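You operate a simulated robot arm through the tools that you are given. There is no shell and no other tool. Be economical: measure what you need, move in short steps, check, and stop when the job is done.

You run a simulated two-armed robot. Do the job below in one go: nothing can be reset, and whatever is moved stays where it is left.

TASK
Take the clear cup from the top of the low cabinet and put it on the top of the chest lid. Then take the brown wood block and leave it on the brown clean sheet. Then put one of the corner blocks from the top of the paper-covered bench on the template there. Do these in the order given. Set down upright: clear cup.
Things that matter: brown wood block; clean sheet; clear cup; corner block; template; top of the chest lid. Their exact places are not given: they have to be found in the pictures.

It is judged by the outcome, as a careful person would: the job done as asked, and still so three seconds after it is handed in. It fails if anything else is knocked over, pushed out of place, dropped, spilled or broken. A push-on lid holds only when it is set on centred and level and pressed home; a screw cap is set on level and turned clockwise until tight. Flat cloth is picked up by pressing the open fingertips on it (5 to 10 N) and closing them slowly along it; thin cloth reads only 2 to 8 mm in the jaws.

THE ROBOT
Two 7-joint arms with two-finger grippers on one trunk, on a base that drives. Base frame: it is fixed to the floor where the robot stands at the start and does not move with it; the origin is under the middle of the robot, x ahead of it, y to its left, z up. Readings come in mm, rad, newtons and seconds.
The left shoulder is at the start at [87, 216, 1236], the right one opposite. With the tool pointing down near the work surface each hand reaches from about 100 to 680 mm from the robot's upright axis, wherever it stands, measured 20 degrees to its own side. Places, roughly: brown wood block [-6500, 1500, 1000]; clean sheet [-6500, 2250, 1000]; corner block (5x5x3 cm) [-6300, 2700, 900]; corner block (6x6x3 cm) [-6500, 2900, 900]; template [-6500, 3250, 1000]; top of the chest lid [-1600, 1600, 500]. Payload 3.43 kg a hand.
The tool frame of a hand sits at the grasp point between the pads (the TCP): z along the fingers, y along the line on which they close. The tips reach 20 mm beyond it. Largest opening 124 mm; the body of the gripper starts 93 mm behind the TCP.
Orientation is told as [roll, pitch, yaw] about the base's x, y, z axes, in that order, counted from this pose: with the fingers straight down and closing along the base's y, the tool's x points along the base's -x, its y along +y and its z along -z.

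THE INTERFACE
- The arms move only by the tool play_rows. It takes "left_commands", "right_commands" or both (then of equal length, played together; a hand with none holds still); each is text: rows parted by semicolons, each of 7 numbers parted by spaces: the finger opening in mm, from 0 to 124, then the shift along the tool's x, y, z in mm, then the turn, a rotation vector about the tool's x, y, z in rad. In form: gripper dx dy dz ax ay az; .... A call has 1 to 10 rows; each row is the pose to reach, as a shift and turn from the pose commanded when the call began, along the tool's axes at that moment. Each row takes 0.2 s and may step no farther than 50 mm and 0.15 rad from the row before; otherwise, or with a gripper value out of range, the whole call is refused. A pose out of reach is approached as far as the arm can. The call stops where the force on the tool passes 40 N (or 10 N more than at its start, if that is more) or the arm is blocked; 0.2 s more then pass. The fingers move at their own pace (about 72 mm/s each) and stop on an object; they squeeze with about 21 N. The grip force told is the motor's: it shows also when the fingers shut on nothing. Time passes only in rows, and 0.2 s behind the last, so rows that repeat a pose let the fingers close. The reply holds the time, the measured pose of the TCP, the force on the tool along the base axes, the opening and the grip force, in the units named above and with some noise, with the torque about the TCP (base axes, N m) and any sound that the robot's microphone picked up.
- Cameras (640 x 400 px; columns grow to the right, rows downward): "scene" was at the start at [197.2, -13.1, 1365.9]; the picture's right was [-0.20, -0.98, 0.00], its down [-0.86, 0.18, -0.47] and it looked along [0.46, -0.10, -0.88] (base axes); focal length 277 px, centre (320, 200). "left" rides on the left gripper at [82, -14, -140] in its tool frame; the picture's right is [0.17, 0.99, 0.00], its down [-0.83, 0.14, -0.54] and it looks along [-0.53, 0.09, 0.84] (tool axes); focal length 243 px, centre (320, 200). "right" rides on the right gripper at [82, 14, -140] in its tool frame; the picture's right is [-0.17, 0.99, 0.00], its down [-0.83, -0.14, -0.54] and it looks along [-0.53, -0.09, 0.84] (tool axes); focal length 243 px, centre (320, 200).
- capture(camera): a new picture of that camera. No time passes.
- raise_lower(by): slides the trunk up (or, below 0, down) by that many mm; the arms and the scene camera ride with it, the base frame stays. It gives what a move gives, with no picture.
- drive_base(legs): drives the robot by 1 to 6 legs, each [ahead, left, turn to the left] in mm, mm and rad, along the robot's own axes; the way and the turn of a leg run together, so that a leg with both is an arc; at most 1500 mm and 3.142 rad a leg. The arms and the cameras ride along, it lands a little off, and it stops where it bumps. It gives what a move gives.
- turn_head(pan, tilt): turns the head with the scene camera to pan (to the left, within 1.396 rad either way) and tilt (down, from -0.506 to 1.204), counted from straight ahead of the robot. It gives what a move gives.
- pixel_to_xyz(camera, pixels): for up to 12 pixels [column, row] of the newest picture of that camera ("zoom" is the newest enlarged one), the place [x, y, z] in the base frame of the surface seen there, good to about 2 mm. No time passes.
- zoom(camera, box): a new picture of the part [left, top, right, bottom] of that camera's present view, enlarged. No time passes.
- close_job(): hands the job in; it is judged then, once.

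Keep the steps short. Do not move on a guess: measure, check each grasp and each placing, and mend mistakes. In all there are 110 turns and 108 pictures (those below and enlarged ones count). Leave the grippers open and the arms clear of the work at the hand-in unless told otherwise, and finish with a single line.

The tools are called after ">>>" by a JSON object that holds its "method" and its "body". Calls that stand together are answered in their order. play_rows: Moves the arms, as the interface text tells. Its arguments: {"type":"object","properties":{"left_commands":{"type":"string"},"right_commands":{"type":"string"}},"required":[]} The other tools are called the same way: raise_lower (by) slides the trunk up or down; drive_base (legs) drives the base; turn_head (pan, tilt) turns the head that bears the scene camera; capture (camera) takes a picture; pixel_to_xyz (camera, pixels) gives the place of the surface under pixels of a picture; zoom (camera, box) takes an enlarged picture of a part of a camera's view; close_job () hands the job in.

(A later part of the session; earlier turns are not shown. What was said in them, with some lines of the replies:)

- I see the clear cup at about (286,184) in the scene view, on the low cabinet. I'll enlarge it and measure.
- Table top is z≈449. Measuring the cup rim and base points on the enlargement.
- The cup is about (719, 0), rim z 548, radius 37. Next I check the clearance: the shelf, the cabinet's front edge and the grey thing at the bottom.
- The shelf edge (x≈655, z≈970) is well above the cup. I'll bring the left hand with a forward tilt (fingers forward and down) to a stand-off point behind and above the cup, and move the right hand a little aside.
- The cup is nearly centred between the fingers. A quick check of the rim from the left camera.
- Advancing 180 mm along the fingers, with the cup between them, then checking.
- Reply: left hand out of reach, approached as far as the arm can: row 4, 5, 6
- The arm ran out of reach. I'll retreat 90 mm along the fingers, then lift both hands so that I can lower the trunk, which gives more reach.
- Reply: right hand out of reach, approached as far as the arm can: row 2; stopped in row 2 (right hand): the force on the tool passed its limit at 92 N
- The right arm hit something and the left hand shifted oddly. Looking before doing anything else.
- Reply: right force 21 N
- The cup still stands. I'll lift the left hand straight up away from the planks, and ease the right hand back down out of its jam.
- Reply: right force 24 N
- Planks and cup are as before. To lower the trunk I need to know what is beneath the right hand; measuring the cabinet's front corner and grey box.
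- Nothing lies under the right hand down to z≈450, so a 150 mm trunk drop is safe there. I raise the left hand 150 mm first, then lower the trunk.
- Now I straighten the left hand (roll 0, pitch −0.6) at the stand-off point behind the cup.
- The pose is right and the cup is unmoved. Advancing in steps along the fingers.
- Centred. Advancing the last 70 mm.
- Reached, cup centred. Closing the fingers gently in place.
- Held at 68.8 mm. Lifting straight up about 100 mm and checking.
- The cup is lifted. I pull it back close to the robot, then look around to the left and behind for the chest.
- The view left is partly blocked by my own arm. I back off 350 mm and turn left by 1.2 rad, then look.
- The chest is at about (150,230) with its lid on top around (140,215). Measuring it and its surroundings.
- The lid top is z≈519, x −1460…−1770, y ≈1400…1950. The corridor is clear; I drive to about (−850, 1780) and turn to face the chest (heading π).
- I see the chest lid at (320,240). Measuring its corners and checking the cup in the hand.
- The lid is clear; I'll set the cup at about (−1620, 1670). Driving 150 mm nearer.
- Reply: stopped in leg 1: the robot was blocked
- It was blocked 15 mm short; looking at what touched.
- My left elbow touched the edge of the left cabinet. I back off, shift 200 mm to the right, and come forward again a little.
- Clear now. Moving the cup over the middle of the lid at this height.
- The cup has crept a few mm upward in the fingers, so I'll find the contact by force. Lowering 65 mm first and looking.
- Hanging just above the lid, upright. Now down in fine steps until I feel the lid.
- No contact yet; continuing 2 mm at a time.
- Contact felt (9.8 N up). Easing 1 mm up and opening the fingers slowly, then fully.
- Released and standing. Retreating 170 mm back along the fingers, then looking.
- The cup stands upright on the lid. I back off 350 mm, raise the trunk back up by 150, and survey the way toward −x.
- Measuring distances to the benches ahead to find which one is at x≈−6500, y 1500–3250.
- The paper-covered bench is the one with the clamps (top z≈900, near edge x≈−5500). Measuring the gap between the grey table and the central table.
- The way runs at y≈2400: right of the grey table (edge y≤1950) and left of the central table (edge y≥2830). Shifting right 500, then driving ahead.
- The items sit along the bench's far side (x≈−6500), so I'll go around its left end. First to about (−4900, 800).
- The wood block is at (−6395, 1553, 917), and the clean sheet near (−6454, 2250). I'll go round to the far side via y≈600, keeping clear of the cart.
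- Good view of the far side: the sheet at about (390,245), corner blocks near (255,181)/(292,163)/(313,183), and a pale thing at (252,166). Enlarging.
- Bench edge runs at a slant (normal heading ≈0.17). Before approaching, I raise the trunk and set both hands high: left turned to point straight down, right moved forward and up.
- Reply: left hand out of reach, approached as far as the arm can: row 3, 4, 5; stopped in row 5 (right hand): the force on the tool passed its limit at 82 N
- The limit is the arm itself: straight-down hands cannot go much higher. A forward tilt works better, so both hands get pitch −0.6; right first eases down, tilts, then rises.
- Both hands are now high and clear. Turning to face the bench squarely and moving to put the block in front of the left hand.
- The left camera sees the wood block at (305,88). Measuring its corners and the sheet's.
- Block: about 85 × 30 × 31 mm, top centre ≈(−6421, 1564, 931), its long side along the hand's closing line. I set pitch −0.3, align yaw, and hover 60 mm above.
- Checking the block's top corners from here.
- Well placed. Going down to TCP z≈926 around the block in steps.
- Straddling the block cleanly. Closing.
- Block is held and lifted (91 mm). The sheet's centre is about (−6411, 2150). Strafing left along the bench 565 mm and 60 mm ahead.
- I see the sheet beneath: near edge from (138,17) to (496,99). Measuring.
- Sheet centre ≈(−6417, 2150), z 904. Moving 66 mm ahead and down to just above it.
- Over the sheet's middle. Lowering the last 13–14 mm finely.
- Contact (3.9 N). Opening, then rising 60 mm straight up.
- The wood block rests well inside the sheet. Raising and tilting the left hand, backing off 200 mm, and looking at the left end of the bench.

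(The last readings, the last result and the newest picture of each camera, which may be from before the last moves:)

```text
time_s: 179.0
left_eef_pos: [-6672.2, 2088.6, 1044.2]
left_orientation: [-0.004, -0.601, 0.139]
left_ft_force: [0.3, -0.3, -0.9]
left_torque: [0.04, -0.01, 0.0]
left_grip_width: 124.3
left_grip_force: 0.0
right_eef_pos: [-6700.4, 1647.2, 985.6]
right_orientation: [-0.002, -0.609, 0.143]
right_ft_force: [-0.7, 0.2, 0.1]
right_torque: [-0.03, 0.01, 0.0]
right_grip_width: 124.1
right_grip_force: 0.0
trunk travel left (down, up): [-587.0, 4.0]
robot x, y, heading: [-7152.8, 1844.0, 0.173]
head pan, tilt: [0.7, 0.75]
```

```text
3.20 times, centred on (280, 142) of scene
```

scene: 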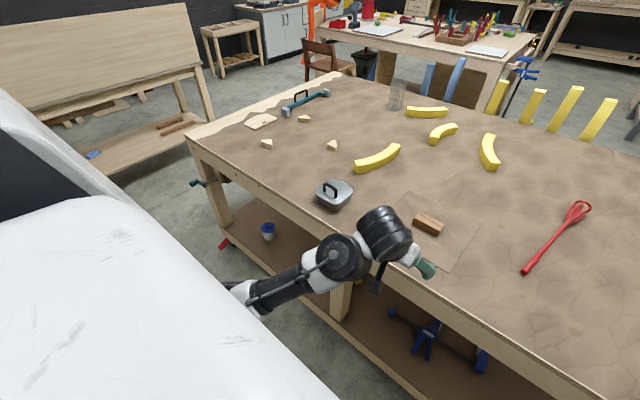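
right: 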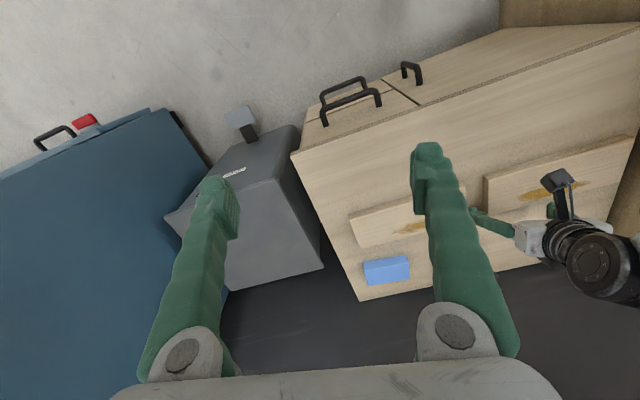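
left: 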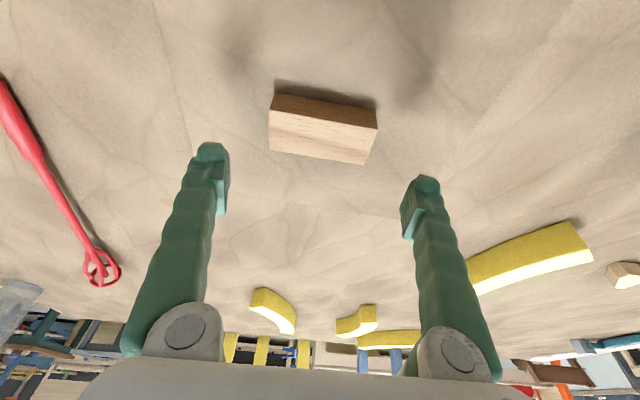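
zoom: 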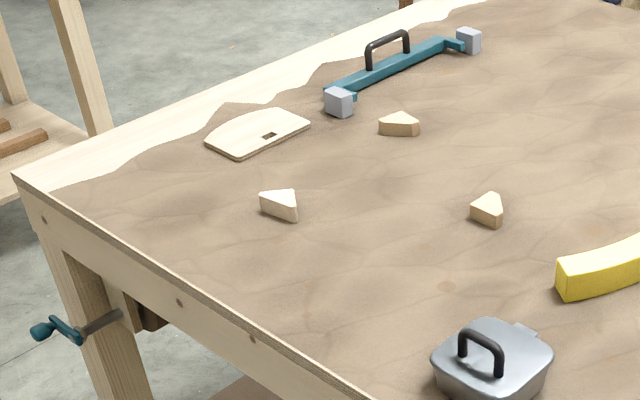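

The vise handle sticks out at (−6873, 3208), which I'll keep clear of. Strafing left 957 mm, then ahead 240 mm.

>>> {"method": "drive_base", "body": {"legs": [[0, 957, 0], [230, 0, 0]]}}

>>> {"method": "turn_head", "body": {"pan": 0.25, "tilt": 0.9}}

>>> {"method": "capture", "body": {"camera": "scene"}}

>>> {"method": "capture", "body": {"camera": "left"}}

```text
time_s: 193.3
left_eef_pos: [-6609.4, 3047.3, 1042.8]
left_orientation: [-0.003, -0.603, 0.144]
left_ft_force: [-0.2, -0.2, 0.4]
left_torque: [-0.02, -0.01, -0.04]
left_grip_width: 124.0
left_grip_force: 0.0
right_eef_pos: [-6635.6, 2606.7, 985.7]
right_orientation: [-0.003, -0.609, 0.149]
right_ft_force: [-0.4, 0.3, -0.7]
right_torque: [0.03, 0.0, -0.01]
right_grip_width: 124.0
right_grip_force: 0.0
trunk travel left (down, up): [-587.0, 4.0]
robot x, y, heading: [-7088.5, 2797.0, 0.178]
head pan, tilt: [0.7, 0.75]
```

```text
time_s: 194.2
left_eef_pos: [-6608.9, 3046.5, 1044.1]
left_orientation: [-0.006, -0.6, 0.146]
left_ft_force: [-0.1, 0.0, -1.2]
left_torque: [-0.03, -0.01, -0.03]
left_grip_width: 123.8
left_grip_force: 0.2
right_eef_pos: [-6634.5, 2608.1, 984.8]
right_orientation: [-0.005, -0.608, 0.151]
right_ft_force: [0.2, -0.1, 0.5]
right_torque: [-0.02, 0.02, -0.03]
right_grip_width: 123.9
right_grip_force: 0.0
trunk travel left (down, up): [-587.0, 4.0]
robot x, y, heading: [-7089.1, 2800.4, 0.176]
head pan, tilt: [0.25, 0.901]
```

```text
50 pictures are left
```

scene: 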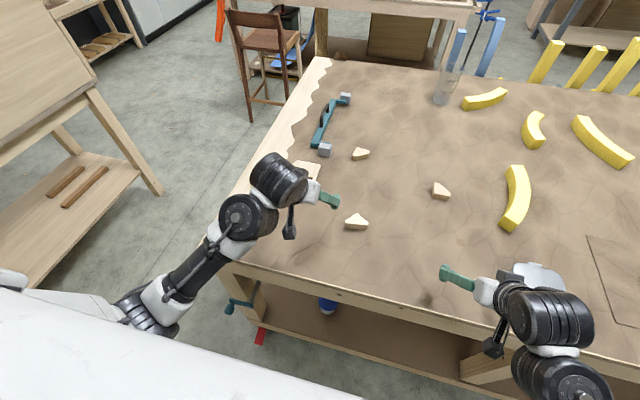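

```text
49 pictures are left
```

left: 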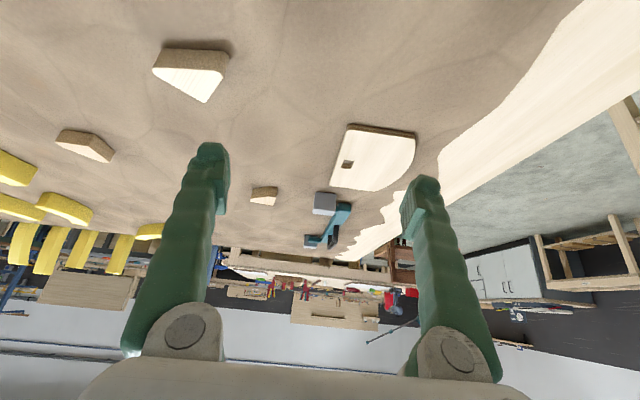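

I see the near corner block at (193,72) in the left view and the template at (372,158). Enlarging and measuring both.

>>> {"method": "zoom", "body": {"camera": "left", "box": [120, 20, 440, 220]}}

>>> {"method": "pixel_to_xyz", "body": {"camera": "left", "pixels": [[154, 70], [224, 74], [204, 101], [190, 80], [165, 48], [226, 53], [350, 130], [413, 140], [331, 186], [380, 189], [370, 160], [414, 160]]}}

```text
2.00 times, centred on (280, 120) of left
```

zoom: 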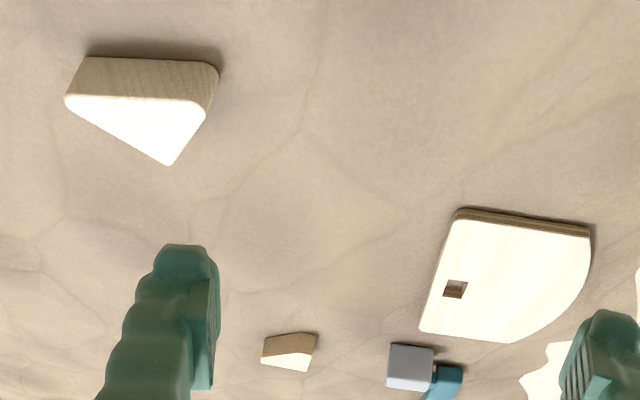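

```text
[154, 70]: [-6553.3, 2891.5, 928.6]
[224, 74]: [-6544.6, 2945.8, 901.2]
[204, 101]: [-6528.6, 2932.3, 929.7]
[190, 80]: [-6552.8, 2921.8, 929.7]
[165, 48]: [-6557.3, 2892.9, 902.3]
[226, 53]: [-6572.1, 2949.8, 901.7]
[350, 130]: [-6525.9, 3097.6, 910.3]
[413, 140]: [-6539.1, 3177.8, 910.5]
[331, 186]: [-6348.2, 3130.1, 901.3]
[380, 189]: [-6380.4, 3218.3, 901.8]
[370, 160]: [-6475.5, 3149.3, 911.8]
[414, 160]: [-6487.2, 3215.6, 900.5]
```

Looking more closely at the block's outline from the head camera.

>>> {"method": "zoom", "body": {"camera": "scene", "box": [325, 202, 389, 242]}}

>>> {"method": "pixel_to_xyz", "body": {"camera": "scene", "pixels": [[346, 223], [356, 215], [368, 224], [367, 222], [355, 221], [441, 190], [360, 153]]}}

```text
10.00 times, centred on (357, 222) of scene
```

zoom: 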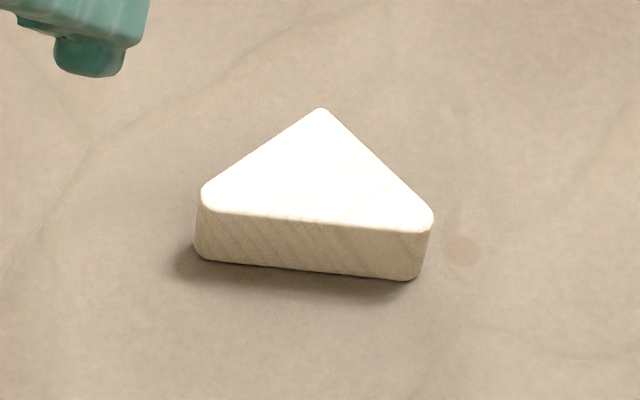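

```text
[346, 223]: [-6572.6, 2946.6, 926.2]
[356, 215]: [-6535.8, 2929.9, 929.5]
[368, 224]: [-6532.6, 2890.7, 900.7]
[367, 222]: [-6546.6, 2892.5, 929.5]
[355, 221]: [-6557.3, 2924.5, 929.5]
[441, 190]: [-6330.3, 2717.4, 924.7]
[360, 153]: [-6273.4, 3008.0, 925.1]
```

>>> {"method": "pixel_to_xyz", "body": {"camera": "zoom", "pixels": [[205, 198], [222, 209], [321, 112], [428, 214], [415, 228], [310, 217], [260, 152], [378, 165], [300, 170]]}}

```text
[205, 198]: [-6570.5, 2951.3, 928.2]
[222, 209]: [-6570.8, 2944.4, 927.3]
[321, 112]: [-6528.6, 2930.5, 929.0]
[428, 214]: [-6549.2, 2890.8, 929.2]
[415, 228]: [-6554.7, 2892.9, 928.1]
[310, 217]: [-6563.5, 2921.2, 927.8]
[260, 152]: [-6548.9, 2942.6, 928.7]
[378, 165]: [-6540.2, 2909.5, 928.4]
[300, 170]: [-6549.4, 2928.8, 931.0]
```

The block is a rounded right triangle: long edge ≈61 mm running from (−6570,2951) to (−6549,2891), top z 929. I'll pinch it across the ends of its long edge (hand yaw 0.31, pitch −0.3). Moving to hover.

>>> {"method": "play_rows", "body": {"left_commands": "124 2 -33 15 -0.018 0.075 -0.037;124 4 -66 30 -0.036 0.15 -0.075;124 5 -99 45 -0.054 0.225 -0.112;124 7 -132 59 -0.0725 0.3 -0.149;124 7 -132 59 -0.0725 0.3 -0.149"}}

>>> {"method": "capture", "body": {"camera": "left"}}

```text
time_s: 195.4
left_eef_pos: [-6563.9, 2918.0, 991.6]
left_orientation: [-0.003, -0.299, 0.309]
left_ft_force: [0.0, 0.3, -0.1]
left_torque: [-0.02, -0.01, -0.04]
left_grip_width: 124.1
left_grip_force: 0.2
right_eef_pos: [-6634.2, 2608.1, 984.6]
right_orientation: [-0.004, -0.61, 0.15]
right_ft_force: [0.7, 0.0, -0.1]
right_torque: [-0.02, -0.02, -0.01]
right_grip_width: 124.1
right_grip_force: 0.0
trunk travel left (down, up): [-587.0, 4.0]
robot x, y, heading: [-7086.4, 2798.1, 0.178]
head pan, tilt: [0.25, 0.901]
```

```text
46 pictures are left
```

left: 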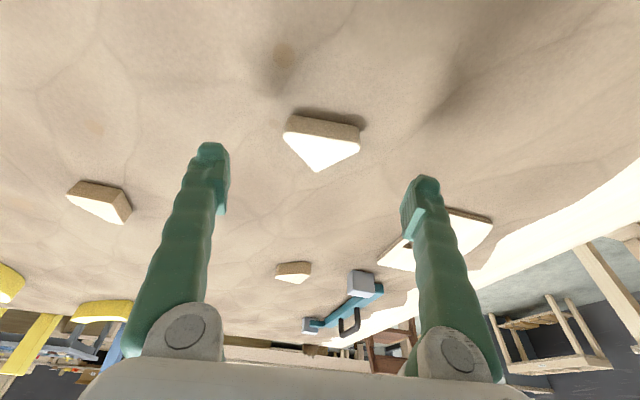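

The long edge is parallel to the fingers' closing line. Measuring its ends once more.

>>> {"method": "zoom", "body": {"camera": "left", "box": [270, 100, 380, 180]}}

>>> {"method": "pixel_to_xyz", "body": {"camera": "left", "pixels": [[286, 133], [357, 146], [316, 169], [320, 143]]}}

```text
5.00 times, centred on (325, 140) of left
```

zoom: 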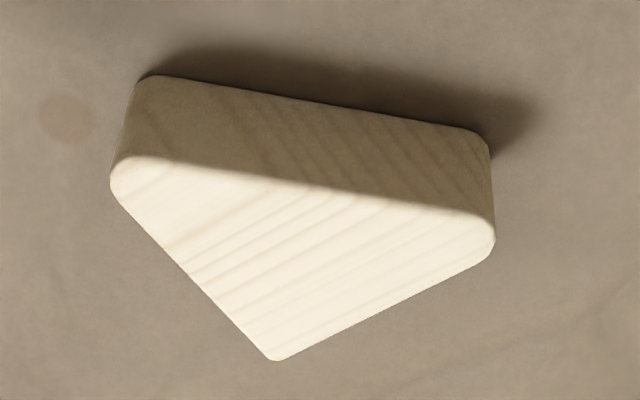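

```text
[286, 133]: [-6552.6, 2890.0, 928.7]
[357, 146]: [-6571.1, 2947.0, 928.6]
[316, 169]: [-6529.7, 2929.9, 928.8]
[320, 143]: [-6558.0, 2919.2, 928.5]
```

Aligned within a couple of mm. Going down to z≈924.

>>> {"method": "play_rows", "body": {"left_commands": "124 6 0 22 0 0 0;124 12 1 43 0 0 0;124 16 1 57 0 0 0;124 18.5 1 65 0 0 0;124 18.5 1 65 0 0 0"}}

>>> {"method": "capture", "body": {"camera": "left"}}

```text
time_s: 196.6
left_eef_pos: [-6561.1, 2918.8, 924.8]
left_orientation: [-0.003, -0.3, 0.311]
left_ft_force: [-0.2, -0.3, 0.0]
left_torque: [-0.02, -0.01, 0.02]
left_grip_width: 123.8
left_grip_force: 0.1
right_eef_pos: [-6634.6, 2607.6, 983.3]
right_orientation: [-0.002, -0.61, 0.15]
right_ft_force: [0.0, -0.7, 0.5]
right_torque: [-0.01, -0.04, 0.0]
right_grip_width: 124.0
right_grip_force: 0.0
trunk travel left (down, up): [-587.0, 4.0]
robot x, y, heading: [-7086.8, 2801.0, 0.177]
head pan, tilt: [0.25, 0.901]
```

```text
44 pictures are left
```

left: 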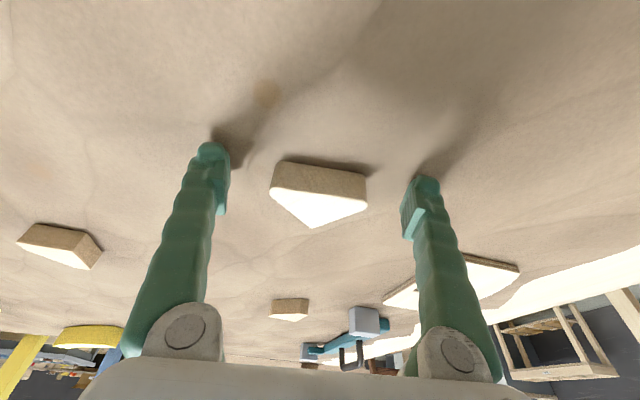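

Good placement. Closing slowly on the ends of the long edge.

>>> {"method": "play_rows", "body": {"left_commands": "110 0 0 0 0 0 0;95 0 0 0 0 0 0;80 0 0 0 0 0 0;68 0 0 0 0 0 0;60 0 0 0 0 0 0;52 0 0 0 0 0 0;52 0 0 0 0 0 0"}}

>>> {"method": "capture", "body": {"camera": "left"}}

```text
time_s: 198.2
left_eef_pos: [-6561.5, 2920.1, 924.8]
left_orientation: [-0.004, -0.3, 0.308]
left_ft_force: [-0.2, 0.8, 0.3]
left_torque: [0.03, 0.01, -0.02]
left_grip_width: 65.9
left_grip_force: 20.9
right_eef_pos: [-6634.3, 2606.3, 985.6]
right_orientation: [-0.004, -0.61, 0.15]
right_ft_force: [0.1, 0.7, -0.3]
right_torque: [0.0, -0.02, 0.03]
right_grip_width: 123.9
right_grip_force: 0.1
trunk travel left (down, up): [-587.0, 4.0]
robot x, y, heading: [-7088.0, 2797.7, 0.178]
head pan, tilt: [0.25, 0.901]
```

```text
43 pictures are left
```

left: 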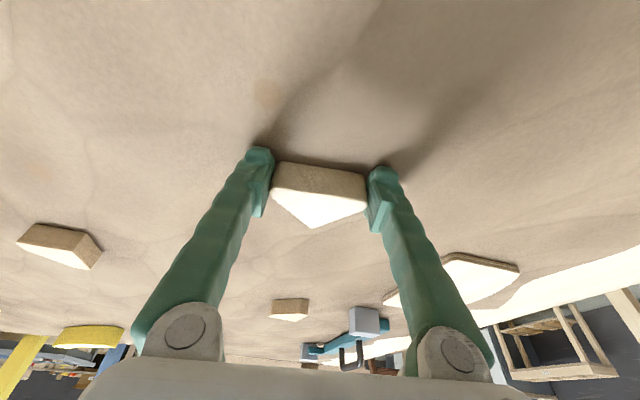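

Gripped at 66 mm without turning the block. Lifting gently 60 mm and checking.

>>> {"method": "play_rows", "body": {"left_commands": "52 -2 0 -6 0 0 0;52 -5 0 -16 0 0 0;52 -10 0 -33 0 0 0;52 -18 0 -57 0 0 0;52 -18 0 -57 0 0 0"}}

>>> {"method": "capture", "body": {"camera": "left"}}

>>> {"method": "capture", "body": {"camera": "scene"}}

```text
time_s: 199.4
left_eef_pos: [-6562.2, 2922.7, 986.5]
left_orientation: [-0.003, -0.299, 0.311]
left_ft_force: [0.0, -0.6, 0.2]
left_torque: [0.0, 0.0, -0.01]
left_grip_width: 65.7
left_grip_force: 21.3
right_eef_pos: [-6635.0, 2607.1, 984.3]
right_orientation: [-0.003, -0.611, 0.15]
right_ft_force: [-0.5, 0.2, 0.3]
right_torque: [-0.01, 0.0, -0.02]
right_grip_width: 123.9
right_grip_force: 0.1
trunk travel left (down, up): [-587.0, 4.0]
robot x, y, heading: [-7089.0, 2797.9, 0.179]
head pan, tilt: [0.25, 0.901]
```

```text
42 pictures are left
```

left: 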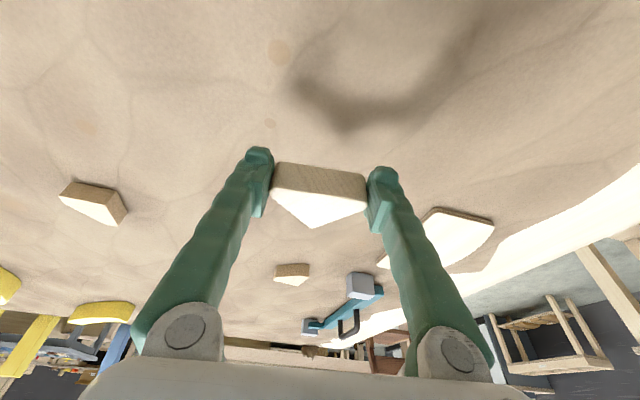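

```text
41 pictures are left
```

scene: 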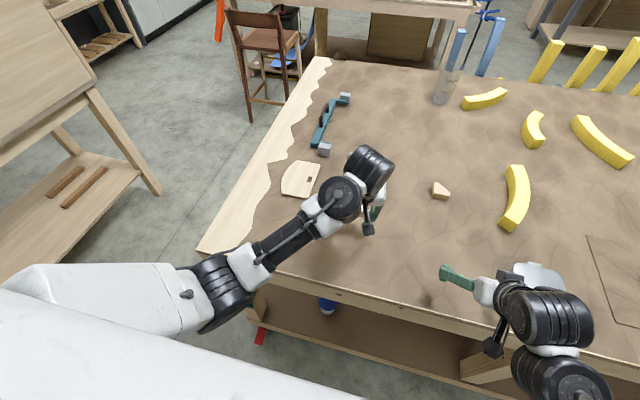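

The block is firmly held and the template is now in full view at (300,179). Measuring the template.

>>> {"method": "zoom", "body": {"camera": "scene", "box": [260, 150, 340, 200]}}

>>> {"method": "pixel_to_xyz", "body": {"camera": "scene", "pixels": [[283, 192], [309, 196], [297, 162], [318, 164], [300, 179], [309, 180], [288, 175]]}}

```text
8.00 times, centred on (300, 175) of scene
```

zoom: 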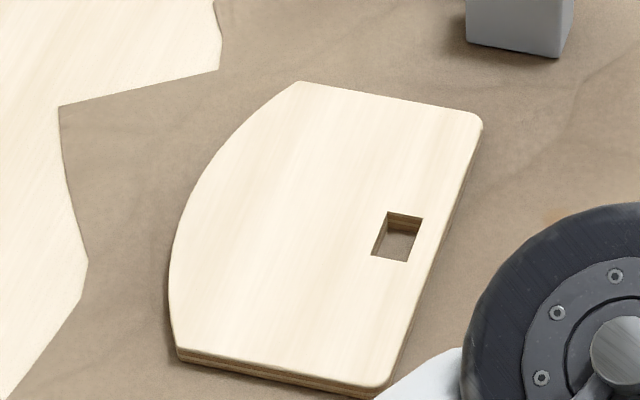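

```text
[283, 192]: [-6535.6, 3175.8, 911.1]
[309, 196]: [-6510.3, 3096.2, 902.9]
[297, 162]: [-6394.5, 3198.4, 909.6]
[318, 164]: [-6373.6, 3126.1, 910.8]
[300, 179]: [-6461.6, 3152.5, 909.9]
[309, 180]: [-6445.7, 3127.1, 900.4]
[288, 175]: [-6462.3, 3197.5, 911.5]
```

Template is about 160 × 100 mm, centre ≈(−6460, 3152), top z≈911. Moving the block over it at the present height.

>>> {"method": "play_rows", "body": {"left_commands": "52 -25 31 8 0 0 0;52 -50 62 15 0 0 0;52 -75 93 23 0 0 0;52 -100 124 31 0 0 0;52 -125 155 38 0 0 0;52 -149 186 46 0 0 0;52 -149 186 46 0 0 0"}}

>>> {"method": "capture", "body": {"camera": "left"}}

>>> {"method": "capture", "body": {"camera": "scene"}}

```text
time_s: 201.0
left_eef_pos: [-6473.1, 3146.3, 983.6]
left_orientation: [-0.002, -0.3, 0.307]
left_ft_force: [0.8, 0.0, -0.7]
left_torque: [0.0, 0.01, 0.0]
left_grip_width: 65.6
left_grip_force: 20.9
right_eef_pos: [-6633.9, 2606.5, 984.9]
right_orientation: [-0.003, -0.61, 0.149]
right_ft_force: [0.2, -0.5, -0.1]
right_torque: [-0.05, 0.01, -0.01]
right_grip_width: 124.1
right_grip_force: 0.0
trunk travel left (down, up): [-587.0, 4.0]
robot x, y, heading: [-7089.3, 2795.4, 0.178]
head pan, tilt: [0.25, 0.901]
```

```text
39 pictures are left
```

left: 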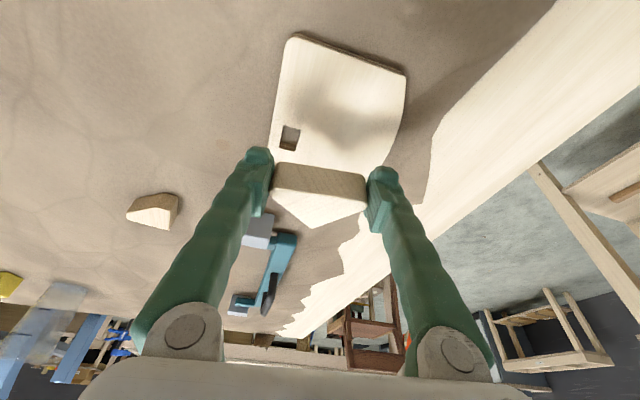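

```text
38 pictures are left
```

scene: 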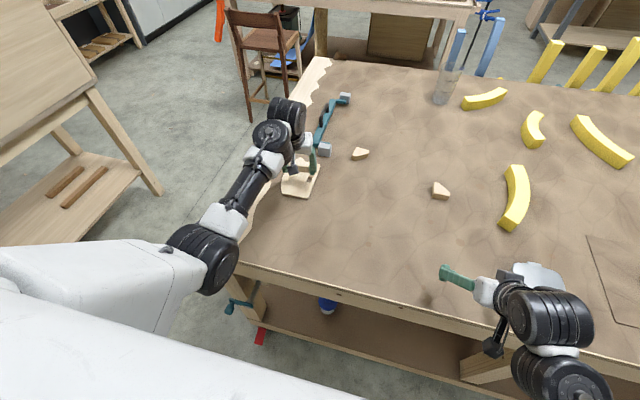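

Its shadow falls on the middle of the template. Lowering 38 mm, then looking.

>>> {"method": "play_rows", "body": {"left_commands": "52 4 0 12 0 0 0;52 8 0 25 0 0 0;52 11.3 0 36.3 0 0 0;52 11.3 0 36.3 0 0 0"}}

>>> {"method": "capture", "body": {"camera": "left"}}

>>> {"method": "zoom", "body": {"camera": "scene", "box": [250, 125, 370, 200]}}

```text
time_s: 202.0
left_eef_pos: [-6469.9, 3145.5, 944.1]
left_orientation: [-0.004, -0.3, 0.31]
left_ft_force: [0.4, 0.3, -0.2]
left_torque: [0.0, -0.01, 0.01]
left_grip_width: 65.9
left_grip_force: 21.0
right_eef_pos: [-6632.9, 2607.1, 985.1]
right_orientation: [-0.004, -0.609, 0.15]
right_ft_force: [0.3, -0.4, 0.4]
right_torque: [-0.03, 0.02, 0.02]
right_grip_width: 124.2
right_grip_force: 0.1
trunk travel left (down, up): [-587.0, 4.0]
robot x, y, heading: [-7088.5, 2796.7, 0.176]
head pan, tilt: [0.25, 0.901]
```

```text
37 pictures are left
```

left: 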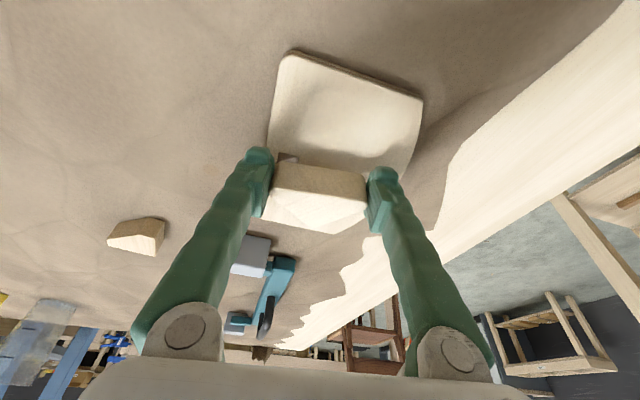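

```text
5.33 times, centred on (310, 162) of scene
```

zoom: 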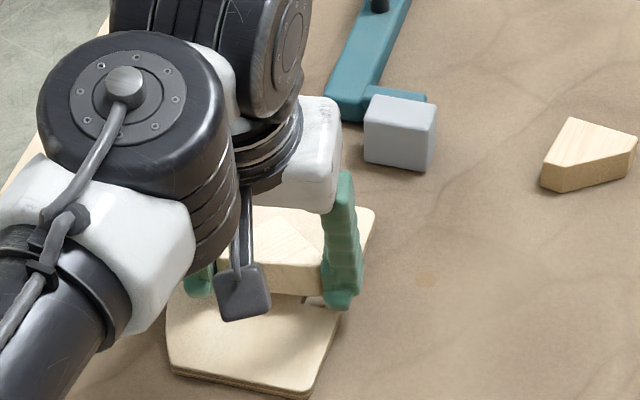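

The block sits a little toward the right edge of the template; shifting 12 mm left, 8 mm back, then lowering finely.

>>> {"method": "play_rows", "body": {"left_commands": "52 7.6 12 -2.4 0 0 0;52 9 12 2 0 0 0;52 9.4 12 3.3 0 0 0;52 9.9 12 5 0 0 0;52 10.3 12 6.3 0 0 0;52 10.3 12 6.3 0 0 0"}}

>>> {"method": "capture", "body": {"camera": "left"}}

```text
time_s: 203.4
left_eef_pos: [-6480.8, 3154.6, 935.3]
left_orientation: [-0.004, -0.3, 0.309]
left_ft_force: [0.2, 0.9, 0.7]
left_torque: [0.02, 0.01, 0.0]
left_grip_width: 65.7
left_grip_force: 21.2
right_eef_pos: [-6633.7, 2607.7, 984.1]
right_orientation: [-0.005, -0.609, 0.151]
right_ft_force: [0.2, -0.4, -0.8]
right_torque: [0.0, -0.02, 0.0]
right_grip_width: 124.0
right_grip_force: 0.1
trunk travel left (down, up): [-587.0, 4.0]
robot x, y, heading: [-7087.4, 2798.2, 0.179]
head pan, tilt: [0.25, 0.901]
```

```text
35 pictures are left
```

left: 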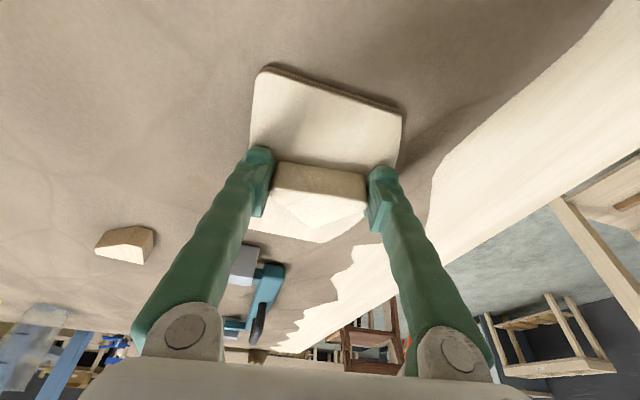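

Near contact (0.7 N). Down another 1–2 mm to feel it.

>>> {"method": "play_rows", "body": {"left_commands": "52 0.3 0 1 0 0 0;52 0.5 0 1.6 0 0 0;52 0.5 0 1.6 0 0 0"}}

```text
time_s: 204.2
left_eef_pos: [-6478.7, 3154.4, 935.0]
left_orientation: [-0.003, -0.3, 0.309]
left_ft_force: [-0.1, 0.2, 0.5]
left_torque: [-0.01, -0.02, -0.04]
left_grip_width: 65.9
left_grip_force: 20.7
right_eef_pos: [-6634.1, 2607.0, 985.5]
right_orientation: [-0.005, -0.609, 0.151]
right_ft_force: [-0.1, -0.7, -0.8]
right_torque: [-0.02, 0.02, 0.0]
right_grip_width: 124.0
right_grip_force: 0.0
trunk travel left (down, up): [-587.0, 4.0]
robot x, y, heading: [-7085.8, 2796.0, 0.182]
head pan, tilt: [0.25, 0.901]
```

>>> {"method": "play_rows", "body": {"left_commands": "52 0.3 0 1 0 0 0;52 0.3 0 1 0 0 0;52 0.6 0 1.9 0 0 0;52 0.6 0 1.9 0 0 0"}}

```text
time_s: 205.2
left_eef_pos: [-6480.6, 3154.1, 934.1]
left_orientation: [-0.003, -0.302, 0.31]
left_ft_force: [0.9, -0.3, 5.5]
left_torque: [0.03, -0.04, 0.05]
left_grip_width: 65.7
left_grip_force: 20.7
right_eef_pos: [-6634.1, 2606.9, 985.7]
right_orientation: [-0.003, -0.61, 0.152]
right_ft_force: [0.4, 1.0, 0.2]
right_torque: [-0.02, -0.02, 0.01]
right_grip_width: 124.1
right_grip_force: 0.0
trunk travel left (down, up): [-587.0, 4.0]
robot x, y, heading: [-7087.4, 2800.9, 0.182]
head pan, tilt: [0.25, 0.901]
```

Contact (5.5 N). Easing the pressure by 1 mm, opening a little first, then fully, and rising.

>>> {"method": "play_rows", "body": {"left_commands": "52 -0.3 0 -1.2 0 0 0;68 -0.3 0 -1.2 0 0 0;76 -0.6 0 -2.5 0 0 0;90 -1 0 -4 0 0 0;100 -1.2 0 -4 0 0 0;124 -1.2 0 -4 0 0 0;124 -6 0 -20 0 0 0;124 -15 0 -50 0 0 0;124 -24 0 -77 0 0 0;124 -24 0 -77 0 0 0"}}

>>> {"method": "capture", "body": {"camera": "left"}}

```text
time_s: 207.4
left_eef_pos: [-6480.9, 3154.6, 1012.6]
left_orientation: [-0.005, -0.299, 0.308]
left_ft_force: [0.0, -0.4, 0.2]
left_torque: [0.01, 0.01, 0.0]
left_grip_width: 123.8
left_grip_force: 0.1
right_eef_pos: [-6633.6, 2607.4, 985.1]
right_orientation: [-0.003, -0.609, 0.149]
right_ft_force: [1.0, 0.6, -0.6]
right_torque: [0.03, -0.01, 0.0]
right_grip_width: 124.1
right_grip_force: 0.1
trunk travel left (down, up): [-587.0, 4.0]
robot x, y, heading: [-7086.8, 2797.8, 0.178]
head pan, tilt: [0.25, 0.901]
```

```text
34 pictures are left
```

left: 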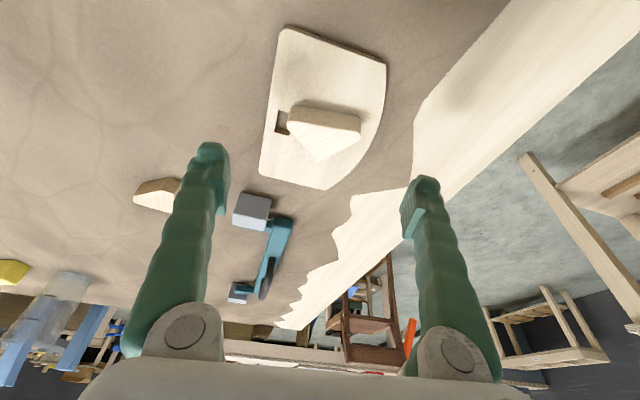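

The corner block rests in the middle of the template. Tilting the left hand up and backing off to clear the bench, then a final look.

>>> {"method": "play_rows", "body": {"left_commands": "124 20 0 -10 0 -0.07 0;124 45 0 -25 0 -0.14 0;124 70 0 -40 0 -0.21 0;124 70 0 -40 0 -0.21 0"}}

>>> {"method": "drive_base", "body": {"legs": [[-350, 0, 0]]}}

>>> {"method": "turn_head", "body": {"pan": 0.0, "tilt": 0.7}}

>>> {"method": "capture", "body": {"camera": "scene"}}

```text
time_s: 208.4
left_eef_pos: [-6554.4, 3130.2, 1032.5]
left_orientation: [-0.003, -0.51, 0.309]
left_ft_force: [0.1, 0.3, -0.4]
left_torque: [-0.01, 0.04, 0.02]
left_grip_width: 124.0
left_grip_force: 0.0
right_eef_pos: [-6633.6, 2606.1, 984.5]
right_orientation: [-0.003, -0.61, 0.151]
right_ft_force: [-0.1, -0.2, -1.2]
right_torque: [0.02, 0.0, 0.0]
right_grip_width: 123.9
right_grip_force: 0.0
trunk travel left (down, up): [-587.0, 4.0]
robot x, y, heading: [-7086.0, 2800.3, 0.175]
head pan, tilt: [0.25, 0.901]
```

```text
time_s: 211.2
left_eef_pos: [-6902.4, 3068.1, 1031.1]
left_orientation: [-0.003, -0.51, 0.309]
left_ft_force: [0.0, -0.6, -0.3]
left_torque: [-0.01, 0.0, -0.01]
left_grip_width: 123.9
left_grip_force: 0.1
right_eef_pos: [-6981.4, 2544.4, 985.6]
right_orientation: [-0.004, -0.609, 0.15]
right_ft_force: [0.0, 0.1, 0.9]
right_torque: [-0.03, 0.01, 0.03]
right_grip_width: 124.1
right_grip_force: 0.0
trunk travel left (down, up): [-587.0, 4.0]
robot x, y, heading: [-7438.8, 2731.5, 0.172]
head pan, tilt: [0.25, 0.901]
```

```text
time_s: 211.9
left_eef_pos: [-6903.6, 3066.8, 1032.3]
left_orientation: [-0.003, -0.509, 0.308]
left_ft_force: [0.6, -0.1, 0.8]
left_torque: [-0.02, 0.02, 0.0]
left_grip_width: 123.9
left_grip_force: 0.1
right_eef_pos: [-6983.5, 2544.1, 985.1]
right_orientation: [-0.004, -0.609, 0.149]
right_ft_force: [0.3, -0.1, 0.1]
right_torque: [0.01, -0.04, -0.02]
right_grip_width: 124.1
right_grip_force: 0.2
trunk travel left (down, up): [-587.0, 4.0]
robot x, y, heading: [-7440.1, 2734.1, 0.176]
head pan, tilt: [0.0, 0.7]
```

```text
33 pictures are left
```

scene: 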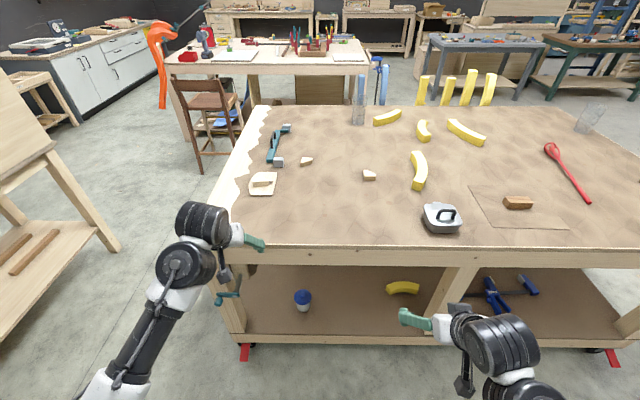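

The last picture shows the corner block on the template at (262,183) and the wood block on the sheet at (518,203). Nothing else has moved, and both hands are open and clear. Handing in.

>>> {"method": "close_job", "body": {}}

```text
The job is handed in.
```

The clear cup stands upright on the chest lid, the brown wood block is on the clean sheet, one corner block is on the template, and the job is handed in.
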